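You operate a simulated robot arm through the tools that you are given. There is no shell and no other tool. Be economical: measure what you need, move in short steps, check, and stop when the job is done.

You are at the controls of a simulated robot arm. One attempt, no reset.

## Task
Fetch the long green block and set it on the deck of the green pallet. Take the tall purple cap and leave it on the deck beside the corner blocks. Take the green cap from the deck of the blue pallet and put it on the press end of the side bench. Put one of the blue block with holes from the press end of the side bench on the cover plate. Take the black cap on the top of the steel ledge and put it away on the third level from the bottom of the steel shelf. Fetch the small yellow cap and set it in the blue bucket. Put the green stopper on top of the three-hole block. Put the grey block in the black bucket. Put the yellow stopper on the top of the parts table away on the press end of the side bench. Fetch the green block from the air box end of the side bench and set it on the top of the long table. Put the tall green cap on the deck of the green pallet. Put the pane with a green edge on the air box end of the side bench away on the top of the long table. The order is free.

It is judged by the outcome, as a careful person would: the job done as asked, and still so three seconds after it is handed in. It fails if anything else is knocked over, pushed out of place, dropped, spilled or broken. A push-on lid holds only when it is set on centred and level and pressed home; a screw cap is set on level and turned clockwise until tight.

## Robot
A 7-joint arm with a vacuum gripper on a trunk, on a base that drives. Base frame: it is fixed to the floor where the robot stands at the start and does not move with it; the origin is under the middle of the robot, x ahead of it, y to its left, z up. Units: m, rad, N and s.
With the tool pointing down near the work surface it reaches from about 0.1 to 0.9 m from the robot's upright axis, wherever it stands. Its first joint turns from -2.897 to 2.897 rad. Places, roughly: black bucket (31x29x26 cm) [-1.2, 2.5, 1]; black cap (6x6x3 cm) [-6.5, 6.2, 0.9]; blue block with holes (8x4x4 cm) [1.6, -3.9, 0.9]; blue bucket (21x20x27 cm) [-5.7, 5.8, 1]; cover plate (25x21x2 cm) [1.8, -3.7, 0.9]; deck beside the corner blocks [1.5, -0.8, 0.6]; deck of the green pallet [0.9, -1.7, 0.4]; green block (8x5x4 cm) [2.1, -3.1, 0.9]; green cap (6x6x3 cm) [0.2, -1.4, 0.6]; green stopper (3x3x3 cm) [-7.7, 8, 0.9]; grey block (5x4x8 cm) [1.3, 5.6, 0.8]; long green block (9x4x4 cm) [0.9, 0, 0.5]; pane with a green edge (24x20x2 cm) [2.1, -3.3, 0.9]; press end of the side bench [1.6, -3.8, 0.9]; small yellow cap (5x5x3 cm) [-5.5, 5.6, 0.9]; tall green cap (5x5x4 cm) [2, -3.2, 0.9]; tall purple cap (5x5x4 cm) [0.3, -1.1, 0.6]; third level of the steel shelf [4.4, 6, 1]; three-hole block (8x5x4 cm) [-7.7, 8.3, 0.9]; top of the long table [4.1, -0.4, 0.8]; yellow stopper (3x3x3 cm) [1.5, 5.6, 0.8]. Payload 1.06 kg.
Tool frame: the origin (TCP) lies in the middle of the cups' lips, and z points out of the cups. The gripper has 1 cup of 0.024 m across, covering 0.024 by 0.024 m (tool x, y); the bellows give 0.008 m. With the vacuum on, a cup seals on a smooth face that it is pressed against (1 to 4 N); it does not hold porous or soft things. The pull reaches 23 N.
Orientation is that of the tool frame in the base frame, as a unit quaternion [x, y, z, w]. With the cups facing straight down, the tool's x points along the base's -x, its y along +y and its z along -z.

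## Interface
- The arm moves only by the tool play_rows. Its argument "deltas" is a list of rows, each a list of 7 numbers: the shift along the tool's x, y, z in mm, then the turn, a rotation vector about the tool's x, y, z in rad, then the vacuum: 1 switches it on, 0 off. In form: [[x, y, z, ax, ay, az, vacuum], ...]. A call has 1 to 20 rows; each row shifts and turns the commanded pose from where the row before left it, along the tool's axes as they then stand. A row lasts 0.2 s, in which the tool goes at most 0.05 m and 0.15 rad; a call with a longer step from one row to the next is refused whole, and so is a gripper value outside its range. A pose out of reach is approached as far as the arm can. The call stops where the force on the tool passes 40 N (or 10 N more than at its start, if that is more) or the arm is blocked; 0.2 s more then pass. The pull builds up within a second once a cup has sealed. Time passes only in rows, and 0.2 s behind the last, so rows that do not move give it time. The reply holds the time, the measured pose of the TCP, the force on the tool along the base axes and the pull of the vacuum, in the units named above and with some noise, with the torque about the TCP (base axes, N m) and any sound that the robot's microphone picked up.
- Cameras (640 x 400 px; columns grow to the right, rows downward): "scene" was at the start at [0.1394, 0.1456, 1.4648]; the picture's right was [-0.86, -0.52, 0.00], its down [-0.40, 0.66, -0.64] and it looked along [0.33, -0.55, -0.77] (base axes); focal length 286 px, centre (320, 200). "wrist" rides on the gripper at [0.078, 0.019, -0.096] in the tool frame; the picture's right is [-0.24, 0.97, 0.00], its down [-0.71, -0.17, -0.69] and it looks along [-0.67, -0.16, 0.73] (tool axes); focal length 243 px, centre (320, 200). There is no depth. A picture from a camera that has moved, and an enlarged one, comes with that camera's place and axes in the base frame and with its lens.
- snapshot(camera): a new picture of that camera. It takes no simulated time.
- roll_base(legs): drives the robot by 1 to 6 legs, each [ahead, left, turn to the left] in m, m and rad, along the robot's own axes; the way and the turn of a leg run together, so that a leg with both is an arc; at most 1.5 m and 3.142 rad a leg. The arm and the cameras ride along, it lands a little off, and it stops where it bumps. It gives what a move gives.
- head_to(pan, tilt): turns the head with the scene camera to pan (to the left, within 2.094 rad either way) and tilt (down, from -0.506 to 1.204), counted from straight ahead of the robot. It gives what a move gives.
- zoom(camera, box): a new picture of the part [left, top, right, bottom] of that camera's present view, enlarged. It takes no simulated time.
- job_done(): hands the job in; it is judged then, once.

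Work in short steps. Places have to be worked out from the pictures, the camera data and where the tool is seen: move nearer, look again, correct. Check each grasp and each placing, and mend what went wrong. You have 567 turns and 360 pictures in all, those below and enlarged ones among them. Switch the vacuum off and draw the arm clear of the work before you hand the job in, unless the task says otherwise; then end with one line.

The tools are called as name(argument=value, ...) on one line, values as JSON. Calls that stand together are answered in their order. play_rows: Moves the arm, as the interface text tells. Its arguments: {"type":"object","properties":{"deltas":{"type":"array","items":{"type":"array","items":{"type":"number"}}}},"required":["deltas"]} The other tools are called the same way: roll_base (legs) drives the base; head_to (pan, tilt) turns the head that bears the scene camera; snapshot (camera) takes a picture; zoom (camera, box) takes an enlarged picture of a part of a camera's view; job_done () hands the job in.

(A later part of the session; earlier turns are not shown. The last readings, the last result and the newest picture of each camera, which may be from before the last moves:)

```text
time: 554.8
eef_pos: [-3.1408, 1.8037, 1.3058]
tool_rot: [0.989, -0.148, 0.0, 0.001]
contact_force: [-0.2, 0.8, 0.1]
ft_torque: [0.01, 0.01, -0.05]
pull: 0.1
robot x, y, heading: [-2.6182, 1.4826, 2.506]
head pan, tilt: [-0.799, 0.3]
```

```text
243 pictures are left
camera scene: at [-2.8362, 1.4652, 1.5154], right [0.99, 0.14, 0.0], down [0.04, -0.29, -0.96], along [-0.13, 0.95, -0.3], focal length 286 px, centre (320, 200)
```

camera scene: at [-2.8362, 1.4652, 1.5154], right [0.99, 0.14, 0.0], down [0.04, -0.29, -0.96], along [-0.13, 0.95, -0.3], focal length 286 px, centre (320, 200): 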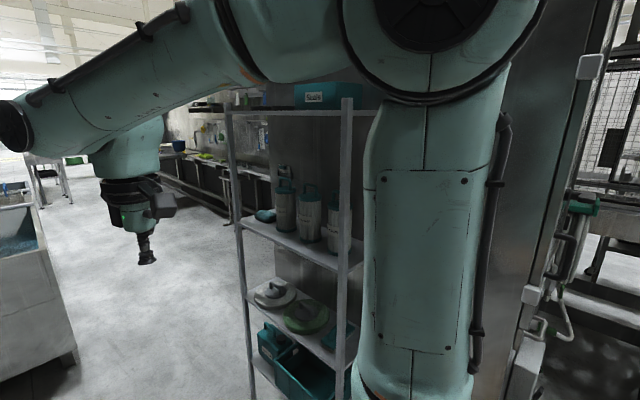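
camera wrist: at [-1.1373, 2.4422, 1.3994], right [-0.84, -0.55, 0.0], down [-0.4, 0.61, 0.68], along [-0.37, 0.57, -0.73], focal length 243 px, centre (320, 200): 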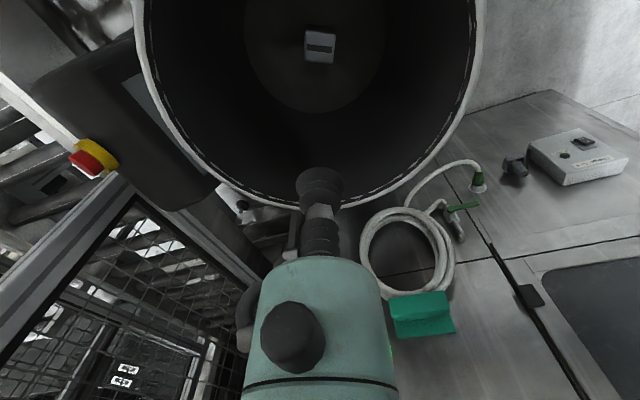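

There's room: pass between shelf and tub, then shift right. Driving.

roll_base(legs=[[0.3, -0.09, 0], [1.45, 0, 0], [0, -0.45, 0], [1.2, 0, 0]])

head_to(pan=-0.2, tilt=0.3)

snapshot(camera="scene")

head_to(pan=-1.0, tilt=0.4)

snapshot(camera="scene")

```text
time: 571.5
eef_pos: [-5.1545, 3.9783, 1.3056]
tool_rot: [0.988, -0.152, 0.0, 0.0]
contact_force: [-0.4, -0.6, -0.1]
ft_torque: [0.0, 0.0, 0.0]
pull: 0.1
robot x, y, heading: [-4.6329, 3.6524, 2.503]
head pan, tilt: [-0.799, 0.3]
```

```text
time: 572.5
eef_pos: [-5.1537, 3.9793, 1.3039]
tool_rot: [0.988, -0.152, 0.0, 0.001]
contact_force: [-1.1, -0.6, -0.7]
ft_torque: [-0.03, 0.0, -0.05]
pull: 0.0
robot x, y, heading: [-4.6322, 3.6537, 2.498]
head pan, tilt: [-0.201, 0.3]
```

```text
242 pictures are left
camera scene: at [-4.902, 3.615, 1.5154], right [0.75, 0.66, 0.0], down [0.2, -0.22, -0.96], along [-0.63, 0.71, -0.3], focal length 286 px, centre (320, 200)
```

scene: 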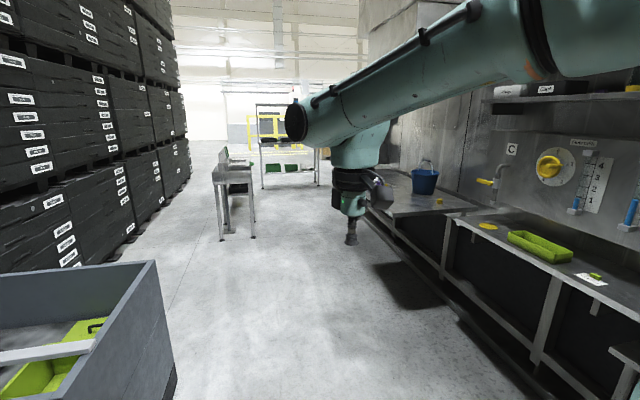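

```text
time: 573.7
eef_pos: [-5.1538, 3.9784, 1.3044]
tool_rot: [0.988, -0.152, 0.001, 0.001]
contact_force: [-0.3, 0.1, -0.2]
ft_torque: [-0.03, -0.03, -0.03]
pull: 0.0
robot x, y, heading: [-4.6336, 3.6514, 2.497]
head pan, tilt: [-1.0, 0.4]
```

```text
241 pictures are left
camera scene: at [-4.8334, 3.6376, 1.5061], right [1.0, -0.07, 0.0], down [-0.03, -0.39, -0.92], along [0.07, 0.92, -0.39], focal length 286 px, centre (320, 200)
```

scene: 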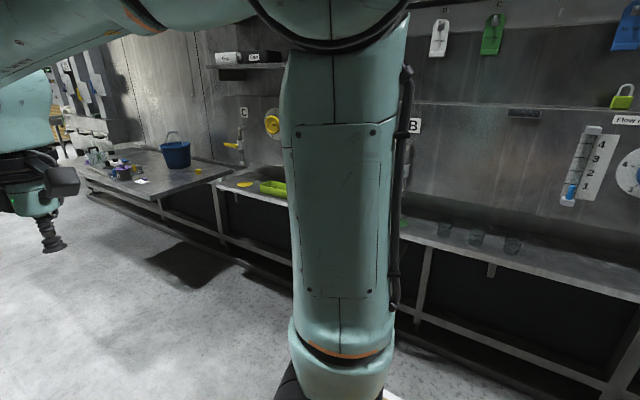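

Found the steel ledge with the blue bucket. Driving along and turning to face it.

roll_base(legs=[[1.4, 0, 0], [0.6, 0, 0], [0, 0, -1.57]])

head_to(pan=0.0, tilt=0.6)

snapshot(camera="scene")

```text
time: 587.4
eef_pos: [-5.9338, 5.3487, 1.3058]
tool_rot: [-0.606, 0.795, 0.0, -0.001]
contact_force: [1.3, 0.2, 0.6]
ft_torque: [0.01, 0.01, -0.02]
pull: 0.0
robot x, y, heading: [-6.2417, 4.8187, 0.968]
head pan, tilt: [-1.0, 0.4]
```

```text
time: 588.7
eef_pos: [-5.9346, 5.3493, 1.3056]
tool_rot: [-0.607, 0.795, 0.001, 0.0]
contact_force: [-1.0, 0.0, -0.4]
ft_torque: [0.02, -0.02, -0.02]
pull: 0.1
robot x, y, heading: [-6.24, 4.8159, 0.965]
head pan, tilt: [0.0, 0.6]
```

```text
240 pictures are left
camera scene: at [-6.3072, 5.0925, 1.4879], right [0.82, -0.57, 0.0], down [-0.32, -0.46, -0.83], along [0.47, 0.68, -0.56], focal length 286 px, centre (320, 200)
```

scene: 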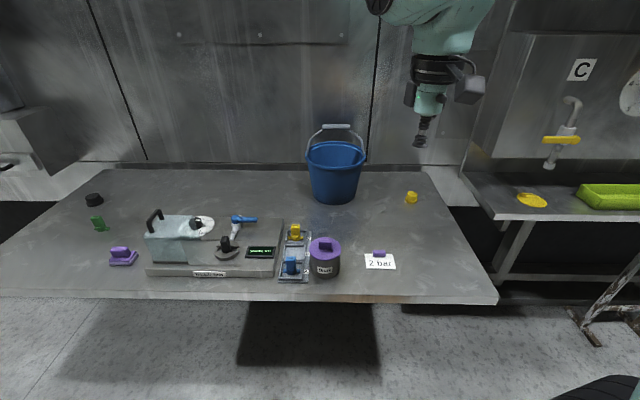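

Ledge items are well visible. Moving 0.22 m closer to reach the yellow cap and bucket.

roll_base(legs=[[0, 0, -0.04], [0.22, 0, 0]])

head_to(pan=-0.2, tilt=0.65)

snapshot(camera="scene")

snapshot(camera="wrist")

```text
time: 590.8
eef_pos: [-5.7835, 5.514, 1.3046]
tool_rot: [-0.592, 0.806, 0.001, -0.001]
contact_force: [0.6, -0.4, 0.0]
ft_torque: [-0.02, -0.01, -0.01]
pull: 0.1
robot x, y, heading: [-6.1098, 4.9939, 0.929]
head pan, tilt: [0.0, 0.6]
```

```text
time: 591.5
eef_pos: [-5.7831, 5.5149, 1.3052]
tool_rot: [-0.592, 0.806, 0.001, -0.001]
contact_force: [-0.6, -0.5, 0.6]
ft_torque: [0.01, -0.03, 0.02]
pull: 0.0
robot x, y, heading: [-6.1086, 4.9924, 0.928]
head pan, tilt: [-0.201, 0.649]
```

```text
239 pictures are left
camera scene: at [-6.1534, 5.2579, 1.4836], right [0.67, -0.75, 0.0], down [-0.45, -0.4, -0.8], along [0.59, 0.53, -0.6], focal length 286 px, centre (320, 200)
```

scene: 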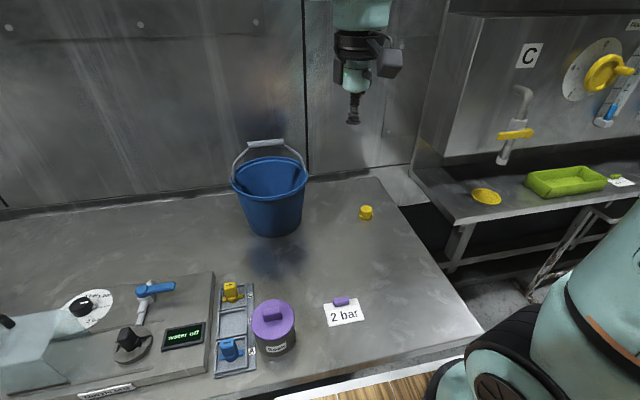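

```text
238 pictures are left
camera wrist: at [-5.8256, 5.4454, 1.401], right [-0.86, 0.51, 0.0], down [0.38, 0.62, 0.69], along [0.35, 0.59, -0.73], focal length 243 px, centre (320, 200)
```

wrist: 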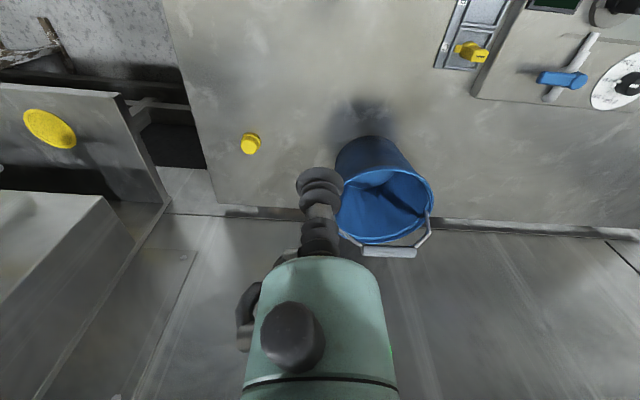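

Yellow cap at about (−5.53, 5.62). Moving above it.

play_rows(deltas=[[-29, -35, 0, 0, 0, 0, 0], [-29, -35, 0, 0, 0, 0, 0], [-29, -35, 0, 0, 0, 0, 0], [-29, -35, 0, 0, 0, 0, 0], [-29, -35, 0, 0, 0, 0, 0], [-25, -35, 0, 0, 0, 0, 0], [0, 0, 48, 0, 0, 0, 0], [0, 0, 48, 0, 0, 0, 0], [0, 0, 48, 0, 0, 0, 0], [0, 0, 48, 0, 0, 0, 0], [0, 0, 48, 0, 0, 0, 0], [0, 0, 48, 0, 0, 0, 0], [0, 0, 20, 0, 0, 0, 0], [0, 0, 0, 0, 0, 0, 0]])

zoom(camera="wrist", box=[200, 50, 440, 200])

```text
time: 594.5
eef_pos: [-5.5327, 5.6131, 0.9992]
tool_rot: [-0.592, 0.806, 0.0, 0.001]
contact_force: [-0.8, 0.4, 0.2]
ft_torque: [0.01, 0.03, -0.02]
pull: 0.0
robot x, y, heading: [-6.1131, 4.9915, 0.927]
head pan, tilt: [-0.201, 0.649]
```

```text
2.67 times, centred on (320, 125) of wrist
camera zoom: at [-5.5749, 5.5447, 1.0944], right [-0.86, 0.51, 0.0], down [0.38, 0.62, 0.69], along [0.35, 0.59, -0.73], focal length 647 px, centre (320, 400)
```

zoom: 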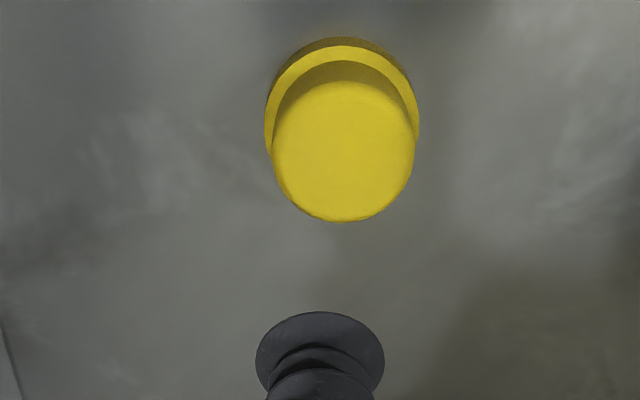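

play_rows(deltas=[[0, 9, 30, 0, 0, 0, 0], [0, 0, 38, 0, 0, 0, 0], [0, 0, 0, 0, 0, 0, 0]])

zoom(camera="wrist", box=[220, 90, 420, 215])

```text
time: 595.3
eef_pos: [-5.5424, 5.6159, 0.9305]
tool_rot: [-0.592, 0.806, 0.0, -0.001]
contact_force: [-0.3, -0.6, -0.4]
ft_torque: [-0.02, 0.01, 0.03]
pull: 0.0
robot x, y, heading: [-6.1097, 4.9982, 0.929]
head pan, tilt: [-0.201, 0.649]
```

```text
3.20 times, centred on (320, 152) of wrist
camera zoom: at [-5.5845, 5.5472, 1.0264], right [-0.86, 0.51, 0.0], down [0.38, 0.62, 0.69], along [0.35, 0.59, -0.73], focal length 776 px, centre (320, 352)
```

zoom: 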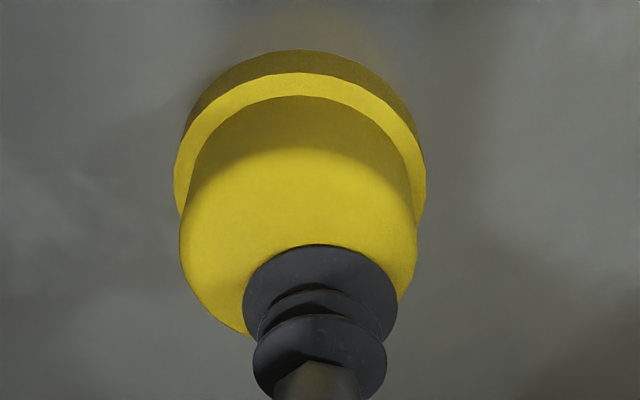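

play_rows(deltas=[[0, 0, -6, 0, 0, 0, 0], [9, 0, 0, 0, 0, 0, 0], [0, 0, 4, 0, 0, 0, 1], [0, 0, 4, 0, 0, 0, 1], [0, 0, 3, 0, 0, 0, 1], [0, 0, 3, 0, 0, 0, 1], [0, 0, 0, 0, 0, 0, 1]])

```text
time: 596.9
eef_pos: [-5.5442, 5.6081, 0.9228]
tool_rot: [-0.593, 0.805, 0.001, 0.001]
contact_force: [1.9, 4.3, 18.0]
ft_torque: [-0.01, -0.02, 0.0]
pull: 23.0
robot x, y, heading: [-6.1122, 4.9944, 0.93]
head pan, tilt: [-0.201, 0.649]
```

Sealed on the yellow cap. Lifting and taking a close look at my gripper/camera geometry relative to the bucket.

play_rows(deltas=[[0, 0, -8, 0, 0, 0, 1], [0, 0, -30, 0, 0, 0, 1], [0, 0, -48, 0, 0, 0, 1], [0, 0, -48, 0, 0, 0, 1], [0, 0, -48, 0, 0, 0, 1], [0, 0, -48, 0, 0, 0, 1], [0, 0, -48, 0, 0, 0, 1], [0, 0, -48, 0, 0, 0, 1], [0, 0, -48, 0, 0, 0, 1], [0, 0, -30, 0, 0, 0, 1]])

snapshot(camera="scene")

```text
time: 599.1
eef_pos: [-5.5415, 5.6079, 1.3256]
tool_rot: [-0.592, 0.806, 0.001, 0.0]
contact_force: [-0.4, 0.0, 0.0]
ft_torque: [0.01, 0.04, -0.02]
pull: 23.3
robot x, y, heading: [-6.1109, 4.9934, 0.932]
head pan, tilt: [-0.201, 0.649]
```

```text
235 pictures are left
camera scene: at [-6.1532, 5.258, 1.4836], right [0.67, -0.75, 0.0], down [-0.45, -0.4, -0.8], along [0.59, 0.53, -0.6], focal length 286 px, centre (320, 200)
```

scene: 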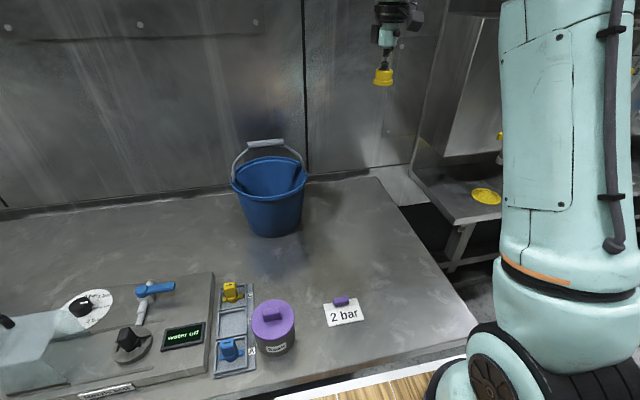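

Camera cube is small (±2 cm), so I can get fairly deep. Moving over the front half of the bucket, in front of the bail handle.

play_rows(deltas=[[-8, 47, 0, 0, 0, 0, 1], [-8, 47, 0, 0, 0, 0, 1], [-8, 47, 0, 0, 0, 0, 1], [-8, 47, 0, 0, 0, 0, 1], [-9, 47, 0, 0, 0, 0, 1], [-9, 46, 0, 0, 0, 0, 1], [0, 0, 0, 0, 0, 0, 1]])

snapshot(camera="wrist")

zoom(camera="scene", box=[190, 0, 390, 250])

```text
time: 600.7
eef_pos: [-5.7976, 5.7401, 1.3229]
tool_rot: [-0.592, 0.806, 0.001, 0.0]
contact_force: [0.2, 0.4, -0.4]
ft_torque: [0.01, 0.05, 0.02]
pull: 22.9
robot x, y, heading: [-6.1118, 4.9927, 0.927]
head pan, tilt: [-0.201, 0.649]
```

```text
234 pictures are left
camera wrist: at [-5.8398, 5.6709, 1.4196], right [-0.86, 0.51, 0.0], down [0.38, 0.62, 0.69], along [0.35, 0.59, -0.73], focal length 243 px, centre (320, 200)
```

wrist: 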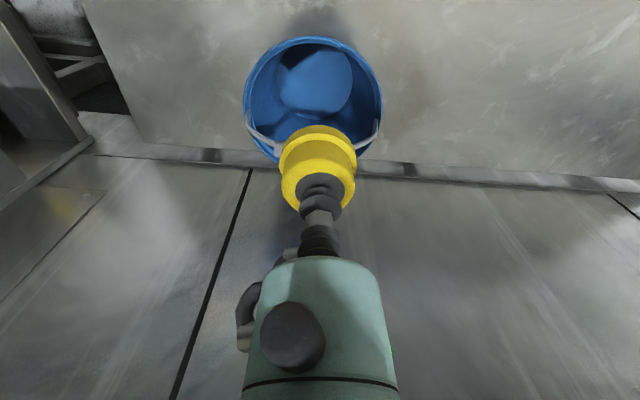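

```text
1.60 times, centred on (290, 125) of scene
camera zoom: at [-6.1534, 5.2578, 1.4836], right [0.67, -0.75, 0.0], down [-0.45, -0.4, -0.8], along [0.59, 0.53, -0.6], focal length 457 px, centre (368, 320)
```

zoom: 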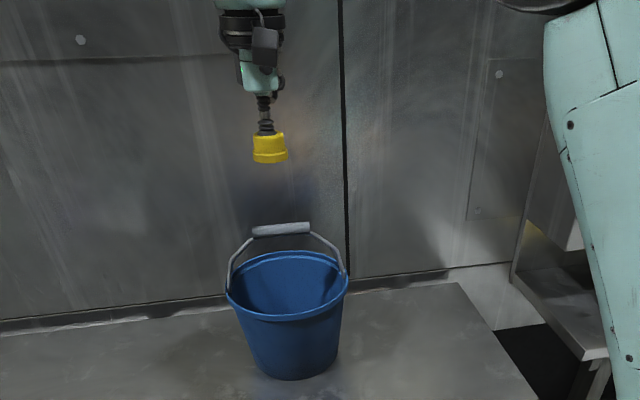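

Position is good (4.9 cm in front of centre, bail behind). Lowering into the bucket.

play_rows(deltas=[[0, 0, 40, 0, 0, 0, 1], [0, 0, 40, 0, 0, 0, 1], [0, 0, 40, 0, 0, 0, 1], [0, 0, 40, 0, 0, 0, 1], [0, 0, 40, 0, 0, 0, 1], [0, 0, 30, 0, 0, 0, 1], [0, 0, 0, 0, 0, 0, 1]])

zoom(camera="scene", box=[190, 0, 390, 250])

snapshot(camera="wrist")

```text
time: 602.3
eef_pos: [-5.7976, 5.7389, 1.0952]
tool_rot: [-0.593, 0.805, 0.0, -0.001]
contact_force: [-0.4, 0.0, 0.2]
ft_torque: [0.02, -0.02, -0.02]
pull: 22.4
robot x, y, heading: [-6.1092, 4.9935, 0.928]
head pan, tilt: [-0.201, 0.649]
```

```text
1.60 times, centred on (290, 125) of scene
camera zoom: at [-6.1534, 5.2578, 1.4836], right [0.67, -0.75, 0.0], down [-0.45, -0.4, -0.8], along [0.59, 0.53, -0.6], focal length 457 px, centre (368, 320)
```

zoom: 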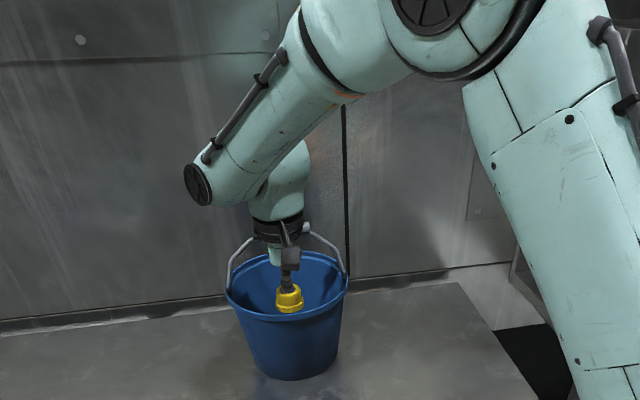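

```text
231 pictures are left
camera wrist: at [-5.8393, 5.6704, 1.1911], right [-0.86, 0.51, 0.0], down [0.38, 0.62, 0.69], along [0.35, 0.59, -0.73], focal length 243 px, centre (320, 200)
```

wrist: 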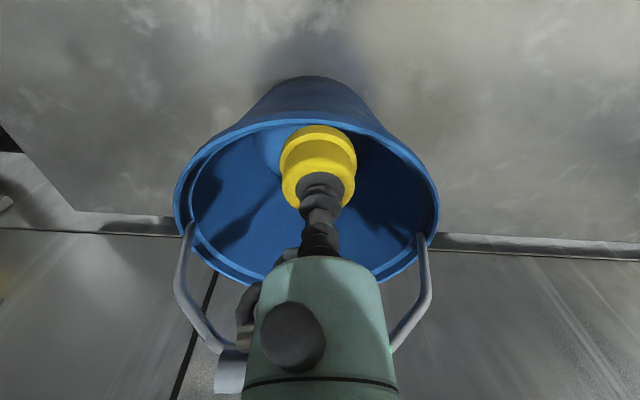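

The bail pivots show the bucket's true centre is at e≈1.205, so I'm too near the front rim. Raise 3 cm, shift 3.4 cm further in, and lower again.

play_rows(deltas=[[0, 0, -30, 0, 0, 0, 1], [-32, -11, 0, 0, 0, 0, 1], [0, 0, 30, 0, 0, 0, 1], [0, 0, 30, 0, 0, 0, 1], [0, 0, 0, 0, 0, 0, 1]])

zoom(camera="scene", box=[190, 80, 350, 250])

snapshot(camera="wrist")

```text
time: 603.1
eef_pos: [-5.7755, 5.7696, 1.1117]
tool_rot: [-0.593, 0.805, 0.007, 0.007]
contact_force: [-3.3, -6.2, 21.8]
ft_torque: [1.08, -0.78, -0.06]
pull: 22.7
robot x, y, heading: [-6.1109, 4.9947, 0.929]
head pan, tilt: [-0.201, 0.649]
stopped in row 3: the force on the tool passed its limit at 59 N (the readings are from after the stop); the commanded pose is now the measured one
```

```text
2.35 times, centred on (270, 165) of scene
camera zoom: at [-6.154, 5.2565, 1.4838], right [0.67, -0.75, 0.0], down [-0.45, -0.4, -0.8], along [0.59, 0.53, -0.6], focal length 672 px, centre (438, 282)
```

zoom: 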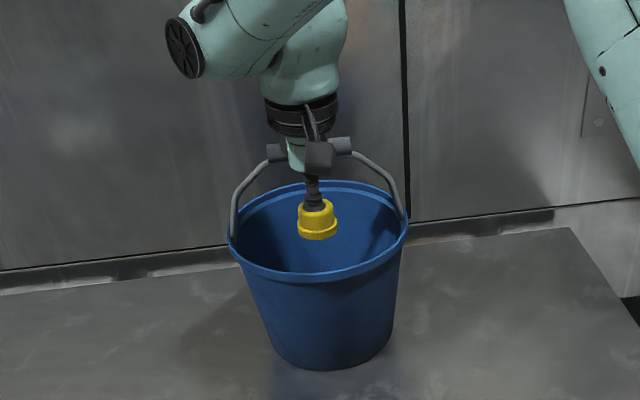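

```text
229 pictures are left
camera wrist: at [-5.8185, 5.699, 1.2063], right [-0.86, 0.51, 0.01], down [0.37, 0.61, 0.7], along [0.36, 0.6, -0.72], focal length 243 px, centre (320, 200)
```

wrist: 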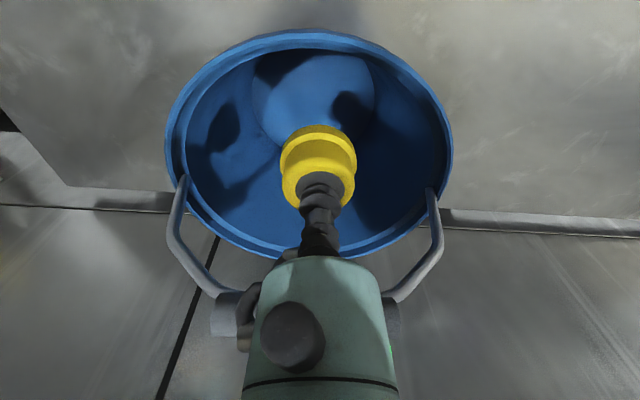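

The gripper body touched the bail's grip; backing up at once, correcting the tilt, and checking the bucket.

play_rows(deltas=[[0, 0, -15, 0, 0, 0, 1], [0, 0, -30, 0.003, 0.0196, 0, 1], [9, 3, 0, 0, 0, 0, 1], [0, 0, 0, 0, 0, 0, 1]])

zoom(camera="scene", box=[190, 80, 350, 250])

snapshot(camera="wrist")

```text
time: 604.1
eef_pos: [-5.782, 5.7607, 1.1554]
tool_rot: [-0.591, 0.807, -0.003, -0.001]
contact_force: [-0.7, -0.9, 0.0]
ft_torque: [0.0, -0.03, 0.02]
pull: 22.9
robot x, y, heading: [-6.1085, 4.9949, 0.927]
head pan, tilt: [-0.201, 0.649]
```

```text
2.35 times, centred on (270, 165) of scene
camera zoom: at [-6.1534, 5.2579, 1.4836], right [0.67, -0.75, 0.0], down [-0.45, -0.4, -0.8], along [0.59, 0.53, -0.6], focal length 672 px, centre (438, 282)
```

zoom: 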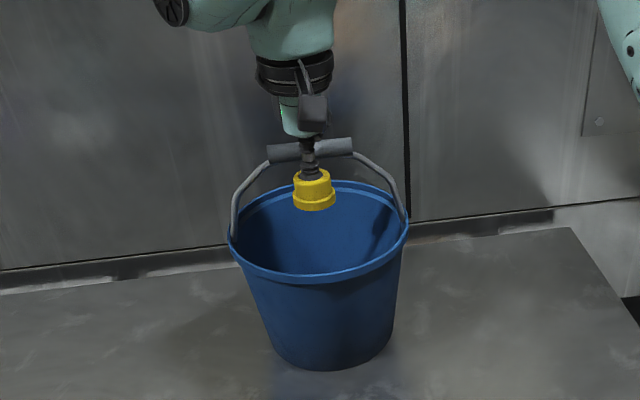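

```text
227 pictures are left
camera wrist: at [-5.8241, 5.6932, 1.2504], right [-0.86, 0.51, 0.0], down [0.37, 0.63, 0.68], along [0.35, 0.58, -0.73], focal length 243 px, centre (320, 200)
```

wrist: 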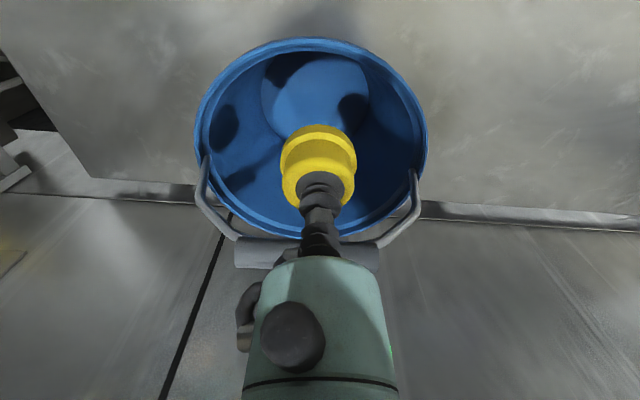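

Bucket stands fine. I'll tilt the tool 20° (body leaning toward me), so the body clears the bail grip, then lower further.

play_rows(deltas=[[0, 0, 0, 0, -0.116, 0, 1], [0, 0, 0, 0, -0.116, 0, 1], [0, 0, 0, 0, -0.117, 0, 1], [6.84, 0, 18.8, 0, 0, 0, 1], [6.84, 0, 18.8, 0, 0, 0, 1], [0, 0, 0, 0, 0, 0, 1]])

zoom(camera="scene", box=[190, 80, 350, 250])

snapshot(camera="wrist")

```text
time: 605.5
eef_pos: [-5.7813, 5.7598, 1.1155]
tool_rot: [-0.583, 0.794, 0.101, 0.138]
contact_force: [-0.6, 0.0, -0.1]
ft_torque: [0.0, -0.01, -0.01]
pull: 23.1
robot x, y, heading: [-6.107, 4.9926, 0.925]
head pan, tilt: [-0.201, 0.649]
```

```text
2.35 times, centred on (270, 165) of scene
camera zoom: at [-6.1534, 5.2578, 1.4836], right [0.67, -0.75, 0.0], down [-0.45, -0.4, -0.8], along [0.59, 0.53, -0.6], focal length 672 px, centre (438, 282)
```

zoom: 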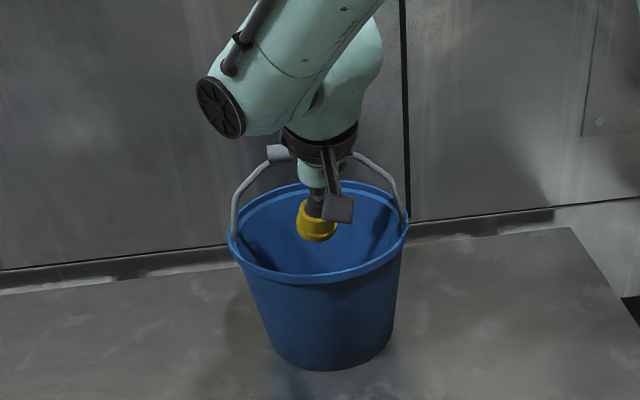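

```text
225 pictures are left
camera wrist: at [-5.8313, 5.6655, 1.1788], right [-0.86, 0.5, 0.08], down [0.29, 0.36, 0.88], along [0.41, 0.78, -0.46], focal length 243 px, centre (320, 200)
```

wrist: 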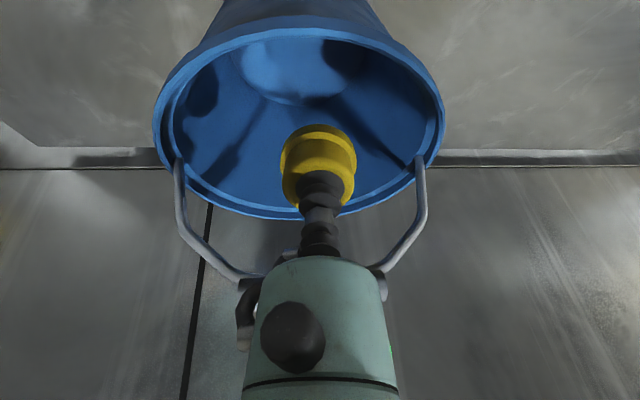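

No contact and clear. Lowering in small steps.

play_rows(deltas=[[6.84, 0, 18.8, 0, 0, 0, 1], [6.84, 0, 18.8, 0, 0, 0, 1], [0, 0, 0, 0, 0, 0, 1]])

snapshot(camera="wrist")

```text
time: 606.3
eef_pos: [-5.7818, 5.7609, 1.0754]
tool_rot: [-0.584, 0.794, 0.1, 0.139]
contact_force: [0.2, -0.4, -0.6]
ft_torque: [0.02, 0.0, 0.0]
pull: 22.8
robot x, y, heading: [-6.109, 4.9934, 0.926]
head pan, tilt: [-0.201, 0.649]
```

```text
224 pictures are left
camera wrist: at [-5.8325, 5.666, 1.1388], right [-0.86, 0.5, 0.08], down [0.29, 0.37, 0.88], along [0.41, 0.78, -0.46], focal length 243 px, centre (320, 200)
```

wrist: 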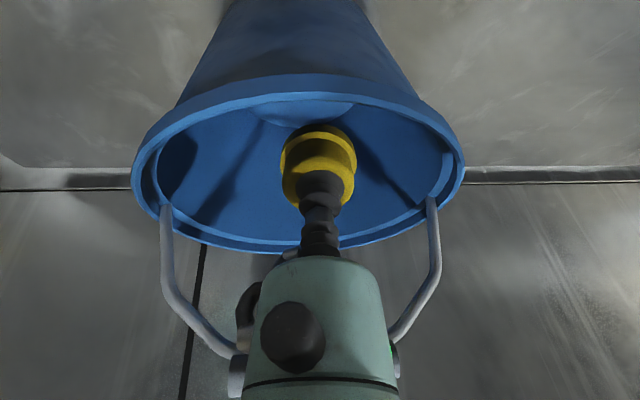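

play_rows(deltas=[[6.84, 0, 18.8, 0, 0, 0, 1], [6.84, 0, 18.8, 0, 0, 0, 1], [0, 0, 0, 0, 0, 0, 1]])

snapshot(camera="wrist")

```text
time: 607.1
eef_pos: [-5.7817, 5.7603, 1.0367]
tool_rot: [-0.584, 0.793, 0.102, 0.138]
contact_force: [-0.2, -0.2, -0.9]
ft_torque: [0.01, 0.0, 0.0]
pull: 23.0
robot x, y, heading: [-6.1098, 4.9912, 0.93]
head pan, tilt: [-0.201, 0.649]
```

```text
223 pictures are left
camera wrist: at [-5.832, 5.6663, 1.099], right [-0.86, 0.5, 0.08], down [0.29, 0.36, 0.88], along [0.41, 0.78, -0.46], focal length 243 px, centre (320, 200)
```

wrist: 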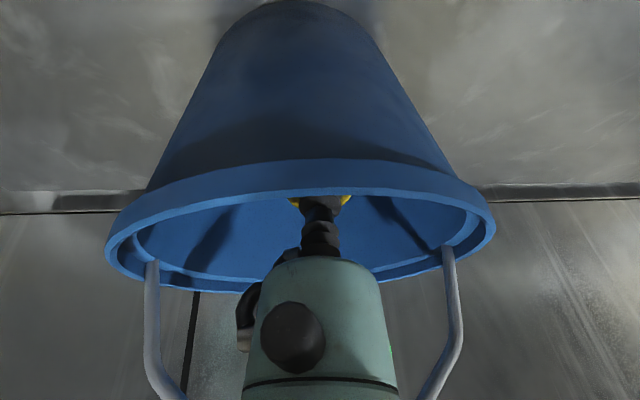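

play_rows(deltas=[[4.8, 0, 13.2, 0, 0, 0, 1], [4.8, 0, 13.2, 0, 0, 0, 1], [0, 0, 0, 0, 0, 0, 1]])

zoom(camera="scene", box=[190, 80, 350, 250])

```text
time: 607.9
eef_pos: [-5.7816, 5.7603, 1.0056]
tool_rot: [-0.584, 0.794, 0.101, 0.138]
contact_force: [-0.2, 0.8, -0.4]
ft_torque: [-0.05, 0.02, -0.03]
pull: 22.5
robot x, y, heading: [-6.1082, 4.9915, 0.928]
head pan, tilt: [-0.201, 0.649]
```

```text
2.35 times, centred on (270, 165) of scene
camera zoom: at [-6.1533, 5.2581, 1.4836], right [0.67, -0.75, 0.0], down [-0.45, -0.4, -0.8], along [0.59, 0.53, -0.6], focal length 672 px, centre (438, 282)
```

zoom: 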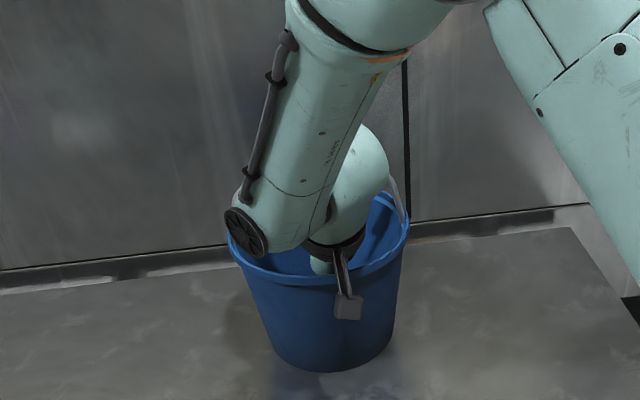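

Deep enough (about 7 cm above the floor) and no contact. Releasing, then rising along the same path.

play_rows(deltas=[[0, 0, 0, 0, 0, 0, 0], [0, 0, 0, 0, 0, 0, 0], [0, 0, 0, 0, 0, 0, 0], [0, 0, 0, 0, 0, 0, 0], [0, 0, 0, 0, 0, 0, 0], [0, 0, 0, 0, 0, 0, 0], [-6.84, 0, -18.8, 0, 0, 0, 0], [-6.84, 0, -18.8, 0, 0, 0, 0], [-6.84, 0, -18.8, 0, 0, 0, 0], [-6.84, 0, -18.8, 0, 0, 0, 0], [-13, 0, -37, 0, 0, 0, 0], [-13, 0, -37, 0, 0, 0, 0], [-13, 0, -37, 0, 0, 0, 0], [-13, 0, -37, 0, 0, 0, 0], [-13, 0, -37, 0, 0, 0, 0], [0, 0, 0, 0, 0.116, 0, 0], [0, 0, 0, 0, 0.116, 0, 0], [0, 0, 0, 0, 0.117, 0, 0]])

snapshot(camera="wrist")

```text
time: 611.7
eef_pos: [-5.7819, 5.7595, 1.2827]
tool_rot: [-0.591, 0.806, -0.002, -0.002]
contact_force: [-0.8, -0.7, 0.3]
ft_torque: [-0.02, 0.0, -0.02]
pull: 0.0
robot x, y, heading: [-6.1091, 4.993, 0.927]
head pan, tilt: [-0.201, 0.649]
```

```text
221 pictures are left
camera wrist: at [-5.8232, 5.6918, 1.3786], right [-0.86, 0.51, 0.0], down [0.37, 0.63, 0.68], along [0.35, 0.58, -0.73], focal length 243 px, centre (320, 200)
```

wrist: 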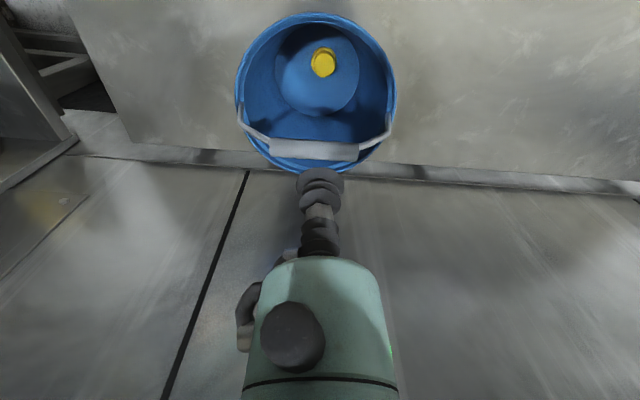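

Yellow cap is in the blue bucket. Now toward the green stopper: retracting, backing off, and looking left.

play_rows(deltas=[[45, 10, 0, 0, 0, 0, 0], [45, 10, 0, 0, 0, 0, 0], [45, 10, 0, 0, 0, 0, 0], [45, 10, 0, 0, 0, 0, 0], [40, 10, 0, 0, 0, 0, 0]])

roll_base(legs=[[-0.25, 0, 0]])

head_to(pan=1.1, tilt=0.35)

snapshot(camera="scene")

head_to(pan=0.3, tilt=0.45)

snapshot(camera="scene")

```text
time: 612.9
eef_pos: [-5.8939, 5.5663, 1.2851]
tool_rot: [-0.592, 0.806, -0.004, -0.001]
contact_force: [0.8, 0.0, -0.9]
ft_torque: [-0.05, -0.03, -0.01]
pull: 0.0
robot x, y, heading: [-6.1073, 4.9935, 0.927]
head pan, tilt: [-0.201, 0.649]
```

```text
time: 614.7
eef_pos: [-6.0468, 5.3597, 1.2849]
tool_rot: [-0.592, 0.806, -0.002, -0.001]
contact_force: [-0.2, -0.3, -0.6]
ft_torque: [0.0, 0.0, 0.0]
pull: 0.0
robot x, y, heading: [-6.2631, 4.7926, 0.927]
head pan, tilt: [-0.201, 0.649]
```

```text
time: 616.2
eef_pos: [-6.0476, 5.3618, 1.286]
tool_rot: [-0.593, 0.806, -0.001, -0.002]
contact_force: [-0.2, 0.1, 0.4]
ft_torque: [0.02, 0.0, -0.01]
pull: 0.0
robot x, y, heading: [-6.2629, 4.7867, 0.929]
head pan, tilt: [1.1, 0.351]
```

```text
220 pictures are left
camera scene: at [-6.4118, 5.0795, 1.5107], right [0.9, 0.44, 0.0], down [0.15, -0.31, -0.94], along [-0.41, 0.84, -0.34], focal length 286 px, centre (320, 200)
```

scene: 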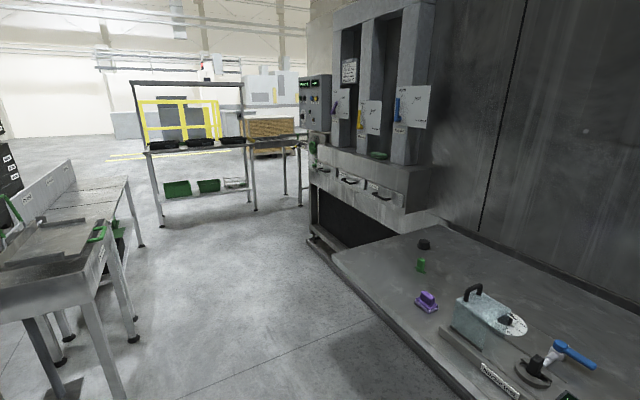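

```text
time: 617.3
eef_pos: [-6.0462, 5.3608, 1.2848]
tool_rot: [-0.593, 0.806, -0.002, -0.002]
contact_force: [-0.1, 0.1, 0.0]
ft_torque: [-0.03, -0.02, 0.01]
pull: 0.1
robot x, y, heading: [-6.2617, 4.7896, 0.928]
head pan, tilt: [0.3, 0.45]
```

```text
219 pictures are left
camera scene: at [-6.34, 5.0825, 1.5015], right [0.94, -0.33, 0.0], down [-0.15, -0.41, -0.9], along [0.3, 0.85, -0.44], focal length 286 px, centre (320, 200)
```

scene: 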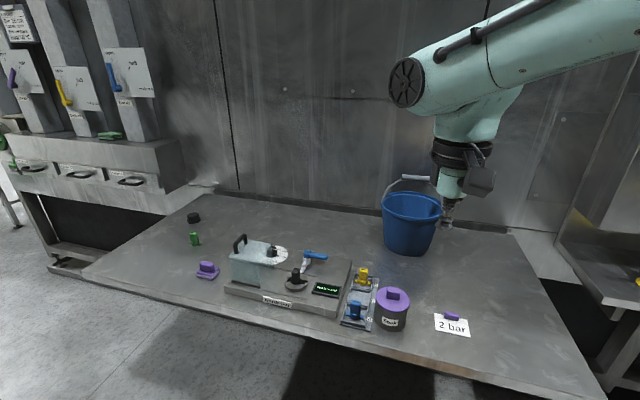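

The stopper's table lies beyond the next unit. Turning to face along the corridor and driving on.

roll_base(legs=[[0, 0, 1.57], [0.3, -0.2, 0], [1.4, 0, 0], [0.6, 0, 0]])

head_to(pan=-0.6, tilt=0.4)

snapshot(camera="scene")

```text
time: 633.0
eef_pos: [-8.5165, 6.5884, 1.2854]
tool_rot: [0.986, -0.167, 0.003, 0.0]
contact_force: [-0.2, 0.3, -0.5]
ft_torque: [0.03, 0.02, 0.01]
pull: 0.0
robot x, y, heading: [-7.9482, 6.3526, 2.463]
head pan, tilt: [0.3, 0.45]
```

```text
time: 634.2
eef_pos: [-8.517, 6.5891, 1.2856]
tool_rot: [0.986, -0.167, 0.003, 0.0]
contact_force: [-0.2, -0.2, 0.3]
ft_torque: [0.01, 0.0, -0.04]
pull: 0.1
robot x, y, heading: [-7.9529, 6.3566, 2.471]
head pan, tilt: [-0.6, 0.4]
```

```text
218 pictures are left
camera scene: at [-8.1888, 6.3427, 1.5061], right [0.96, 0.29, 0.0], down [0.11, -0.37, -0.92], along [-0.27, 0.88, -0.39], focal length 286 px, centre (320, 200)
```

scene: 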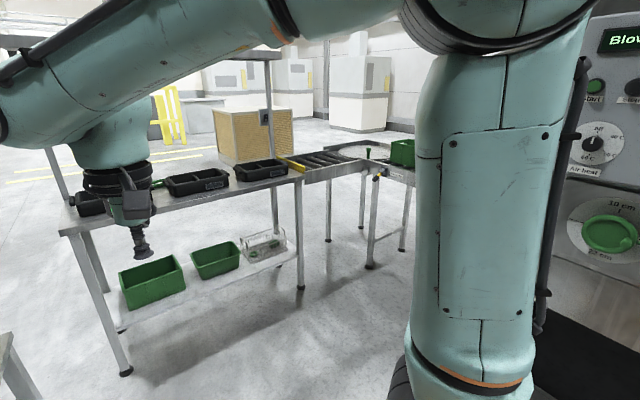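

head_to(pan=-1.35, tilt=0.5)

snapshot(camera="scene")

snapshot(camera="wrist")

```text
time: 635.3
eef_pos: [-8.518, 6.5893, 1.2853]
tool_rot: [0.986, -0.167, 0.003, 0.0]
contact_force: [0.5, -0.1, 0.6]
ft_torque: [0.02, 0.0, -0.03]
pull: 0.1
robot x, y, heading: [-7.953, 6.353, 2.468]
head pan, tilt: [-1.349, 0.499]
```

```text
217 pictures are left
camera scene: at [-8.122, 6.3359, 1.497], right [0.9, -0.44, 0.0], down [-0.21, -0.43, -0.88], along [0.38, 0.79, -0.48], focal length 286 px, centre (320, 200)
```

scene: 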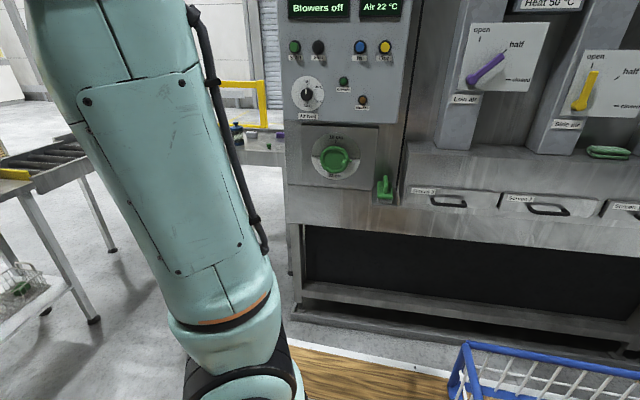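

```text
216 pictures are left
camera wrist: at [-8.4508, 6.5453, 1.3814], right [-0.54, -0.84, 0.0], down [-0.62, 0.39, 0.68], along [-0.57, 0.37, -0.73], focal length 243 px, centre (320, 200)
```

wrist: 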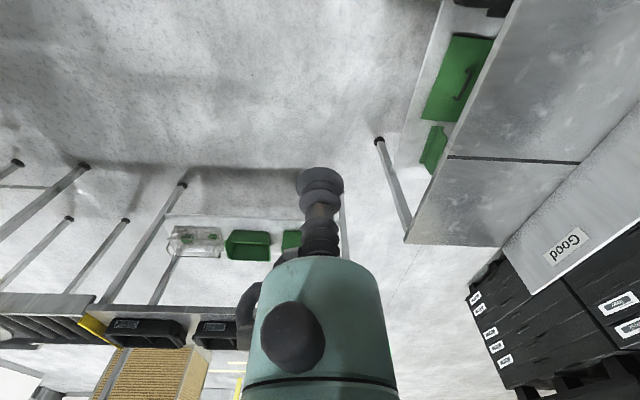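

The target surface is just beyond the blower unit's end. Driving forward, right, and turning to face it.

roll_base(legs=[[0.88, -0.05, 0], [0, -0.35, 0], [0, 0, -1.54]])

head_to(pan=0.0, tilt=0.5)

snapshot(camera="scene")

```text
time: 645.4
eef_pos: [-8.1604, 7.773, 1.2853]
tool_rot: [-0.591, 0.807, -0.002, -0.002]
contact_force: [-0.6, 0.0, 1.0]
ft_torque: [0.02, 0.0, 0.01]
pull: 0.1
robot x, y, heading: [-8.3753, 7.2023, 0.924]
head pan, tilt: [-1.349, 0.499]
```

```text
time: 646.9
eef_pos: [-8.1594, 7.7719, 1.2854]
tool_rot: [-0.592, 0.806, -0.002, -0.002]
contact_force: [1.2, -0.3, -0.3]
ft_torque: [-0.01, -0.02, 0.01]
pull: 0.0
robot x, y, heading: [-8.3769, 7.2011, 0.925]
head pan, tilt: [0.0, 0.499]
```

```text
215 pictures are left
camera scene: at [-8.4304, 7.4814, 1.497], right [0.8, -0.6, 0.0], down [-0.29, -0.38, -0.88], along [0.53, 0.7, -0.48], focal length 286 px, centre (320, 200)
```

scene: 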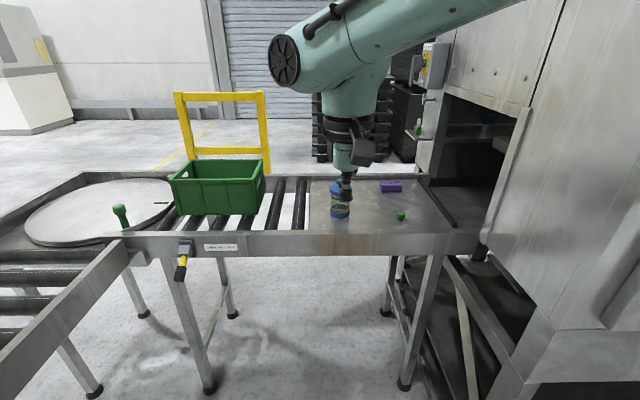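

head_to(pan=-0.35, tilt=1.0)

snapshot(camera="scene")

```text
time: 647.9
eef_pos: [-8.1601, 7.7722, 1.2864]
tool_rot: [-0.591, 0.807, -0.002, -0.001]
contact_force: [-1.1, -0.4, -0.1]
ft_torque: [0.0, -0.01, 0.01]
pull: 0.1
robot x, y, heading: [-8.3759, 7.2053, 0.927]
head pan, tilt: [-0.351, 1.0]
```

```text
214 pictures are left
camera scene: at [-8.4266, 7.4466, 1.456], right [0.54, -0.84, 0.0], down [-0.71, -0.46, -0.54], along [0.45, 0.29, -0.84], focal length 286 px, centre (320, 200)
```

scene: 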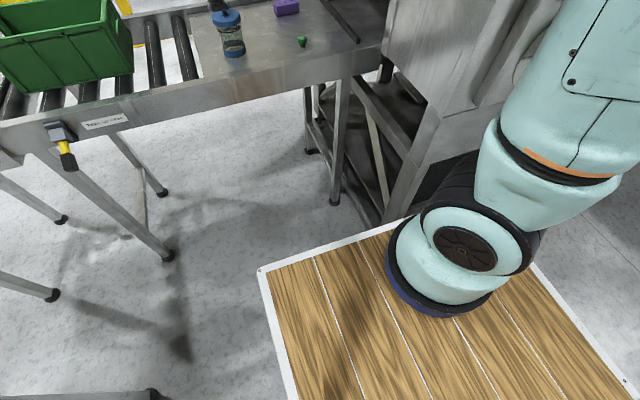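

The unit's corner is just right of my path. Shifting 0.12 m left and driving ahead 0.5 m.

roll_base(legs=[[0, 0.12, 0], [0.5, 0, 0]])

head_to(pan=-0.1, tilt=0.75)

snapshot(camera="scene")

snapshot(camera="wrist")

```text
time: 651.6
eef_pos: [-7.9621, 8.2459, 1.2852]
tool_rot: [-0.595, 0.804, -0.002, 0.0]
contact_force: [0.3, 0.4, -0.2]
ft_torque: [0.01, -0.02, 0.05]
pull: 0.1
robot x, y, heading: [-8.178, 7.6712, 0.928]
head pan, tilt: [-0.351, 1.0]
```

```text
time: 652.4
eef_pos: [-7.9622, 8.2444, 1.286]
tool_rot: [-0.594, 0.804, -0.003, -0.001]
contact_force: [-1.0, -0.1, 0.0]
ft_torque: [-0.02, 0.01, -0.01]
pull: 0.1
robot x, y, heading: [-8.1738, 7.6727, 0.931]
head pan, tilt: [-0.099, 0.75]
```

```text
213 pictures are left
camera scene: at [-8.2298, 7.9395, 1.475], right [0.74, -0.67, 0.0], down [-0.46, -0.5, -0.73], along [0.49, 0.54, -0.68], focal length 286 px, centre (320, 200)
```

scene: 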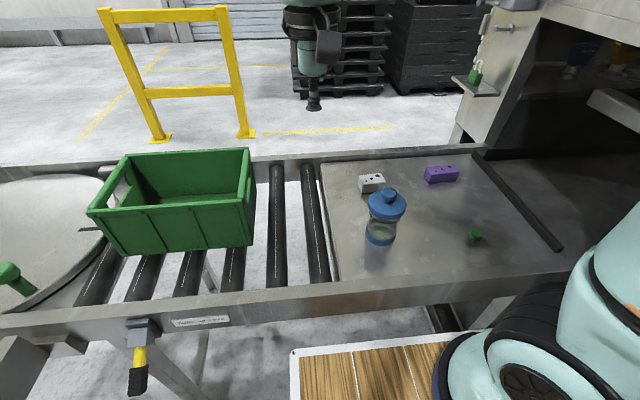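

```text
212 pictures are left
camera wrist: at [-8.0044, 8.1768, 1.3814], right [-0.86, 0.51, 0.0], down [0.37, 0.63, 0.68], along [0.35, 0.58, -0.73], focal length 243 px, centre (320, 200)
```

wrist: 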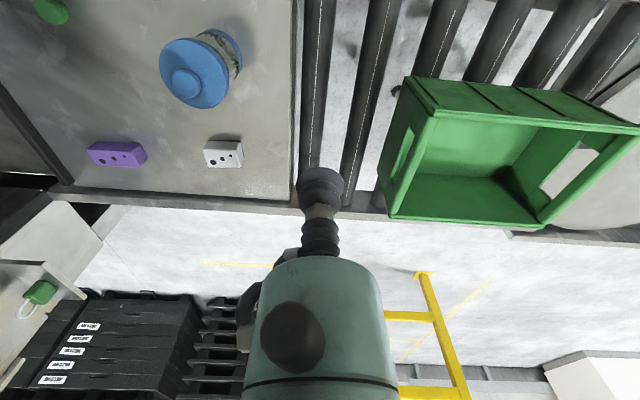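

Two hole-blocks here: one white, one purple. Zooming to count holes.

zoom(camera="wrist", box=[70, 110, 270, 190])

zoom(camera="scene", box=[340, 140, 500, 260])

```text
3.20 times, centred on (170, 150) of wrist
camera zoom: at [-8.0044, 8.1768, 1.3814], right [-0.86, 0.51, 0.0], down [0.37, 0.63, 0.68], along [0.35, 0.58, -0.73], focal length 776 px, centre (800, 360)
```

zoom: 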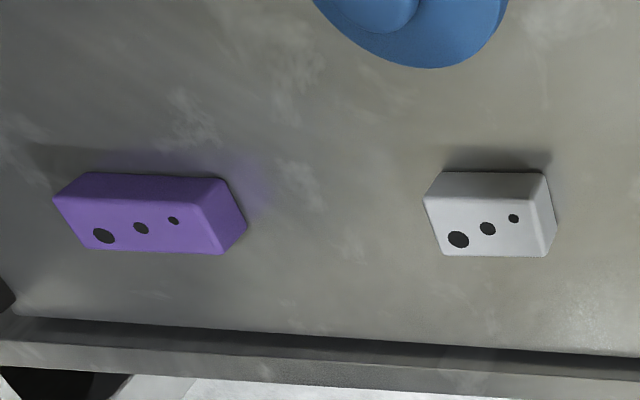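

```text
3.33 times, centred on (420, 200) of scene
camera zoom: at [-8.2298, 7.9395, 1.475], right [0.74, -0.67, 0.0], down [-0.46, -0.5, -0.73], along [0.49, 0.54, -0.68], focal length 952 px, centre (-13, 200)
```

zoom: 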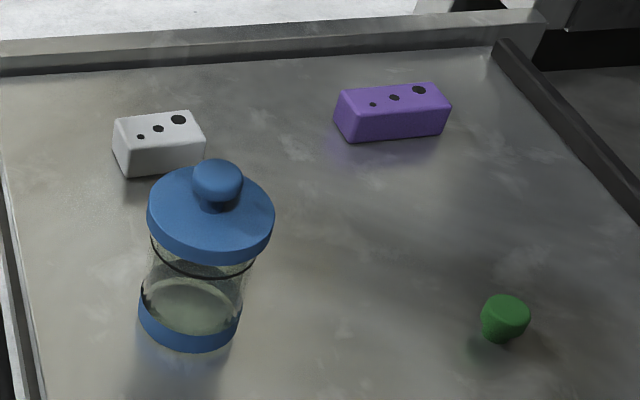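

The white block at (−7.667, 8.315) matches the listed three-hole block; the stopper is at about (−7.60, 8.025). Moving above the stopper.

play_rows(deltas=[[11, -45, 0, 0, 0, 0, 0], [11, -45, 0, 0, 0, 0, 0], [11, -45, 0, 0, 0, 0, 0], [11, -45, 0, 0, 0, 0, 0], [11, -45, 0, 0, 0, 0, 0], [11, -45, 0, 0, 0, 0, 0], [11, -45, 0, 0, 0, 0, 0], [12, -46, 0, 0, 0, 0, 0], [13, -46, 0, 0, 0, 0, 0], [0, 0, 45, 0, 0, 0, 0], [0, 0, 45, 0, 0, 0, 0], [0, 0, 45, 0, 0, 0, 0], [0, 0, 45, 0, 0, 0, 0], [0, 0, 45, 0, 0, 0, 0], [0, 0, 45, 0, 0, 0, 0], [0, 0, 0, 0, 0, 0, 0]])

snapshot(camera="wrist")

```text
time: 655.8
eef_pos: [-7.6052, 8.0253, 1.0153]
tool_rot: [-0.593, 0.805, -0.001, 0.0]
contact_force: [0.3, -0.9, 0.2]
ft_torque: [-0.02, -0.02, 0.01]
pull: 0.1
robot x, y, heading: [-8.1774, 7.6736, 0.927]
head pan, tilt: [-0.099, 0.75]
```

```text
209 pictures are left
camera wrist: at [-7.647, 7.9572, 1.1127], right [-0.86, 0.51, 0.0], down [0.37, 0.63, 0.68], along [0.35, 0.59, -0.73], focal length 243 px, centre (320, 200)
```

wrist: 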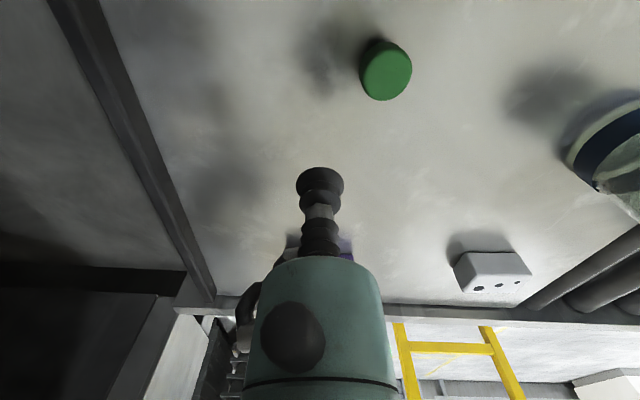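

play_rows(deltas=[[6, 27, 0, 0, 0, 0, 0], [6, 27, 15, 0, 0, 0, 0], [0, 0, 25, 0, 0, 0, 0], [0, 0, 0, 0, 0, 0, 0]])

zoom(camera="wrist", box=[220, 60, 420, 190])

```text
time: 656.8
eef_pos: [-7.6601, 8.0299, 0.9781]
tool_rot: [-0.593, 0.805, -0.002, -0.002]
contact_force: [0.0, 0.2, 0.3]
ft_torque: [0.01, 0.0, -0.01]
pull: 0.0
robot x, y, heading: [-8.175, 7.6715, 0.931]
head pan, tilt: [-0.099, 0.75]
```

```text
3.08 times, centred on (320, 125) of wrist
camera zoom: at [-7.7017, 7.9611, 1.0739], right [-0.86, 0.51, 0.0], down [0.37, 0.63, 0.68], along [0.35, 0.58, -0.73], focal length 746 px, centre (320, 431)
```

zoom: 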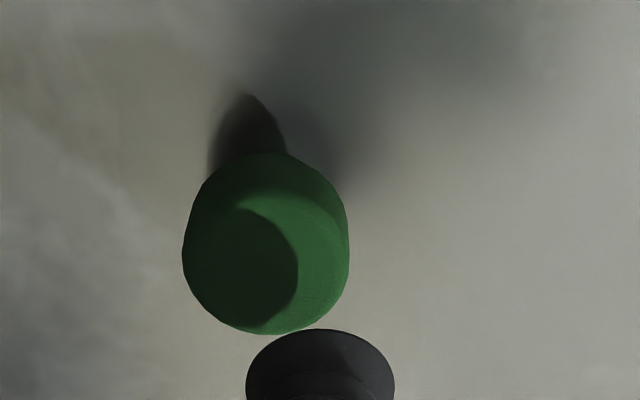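

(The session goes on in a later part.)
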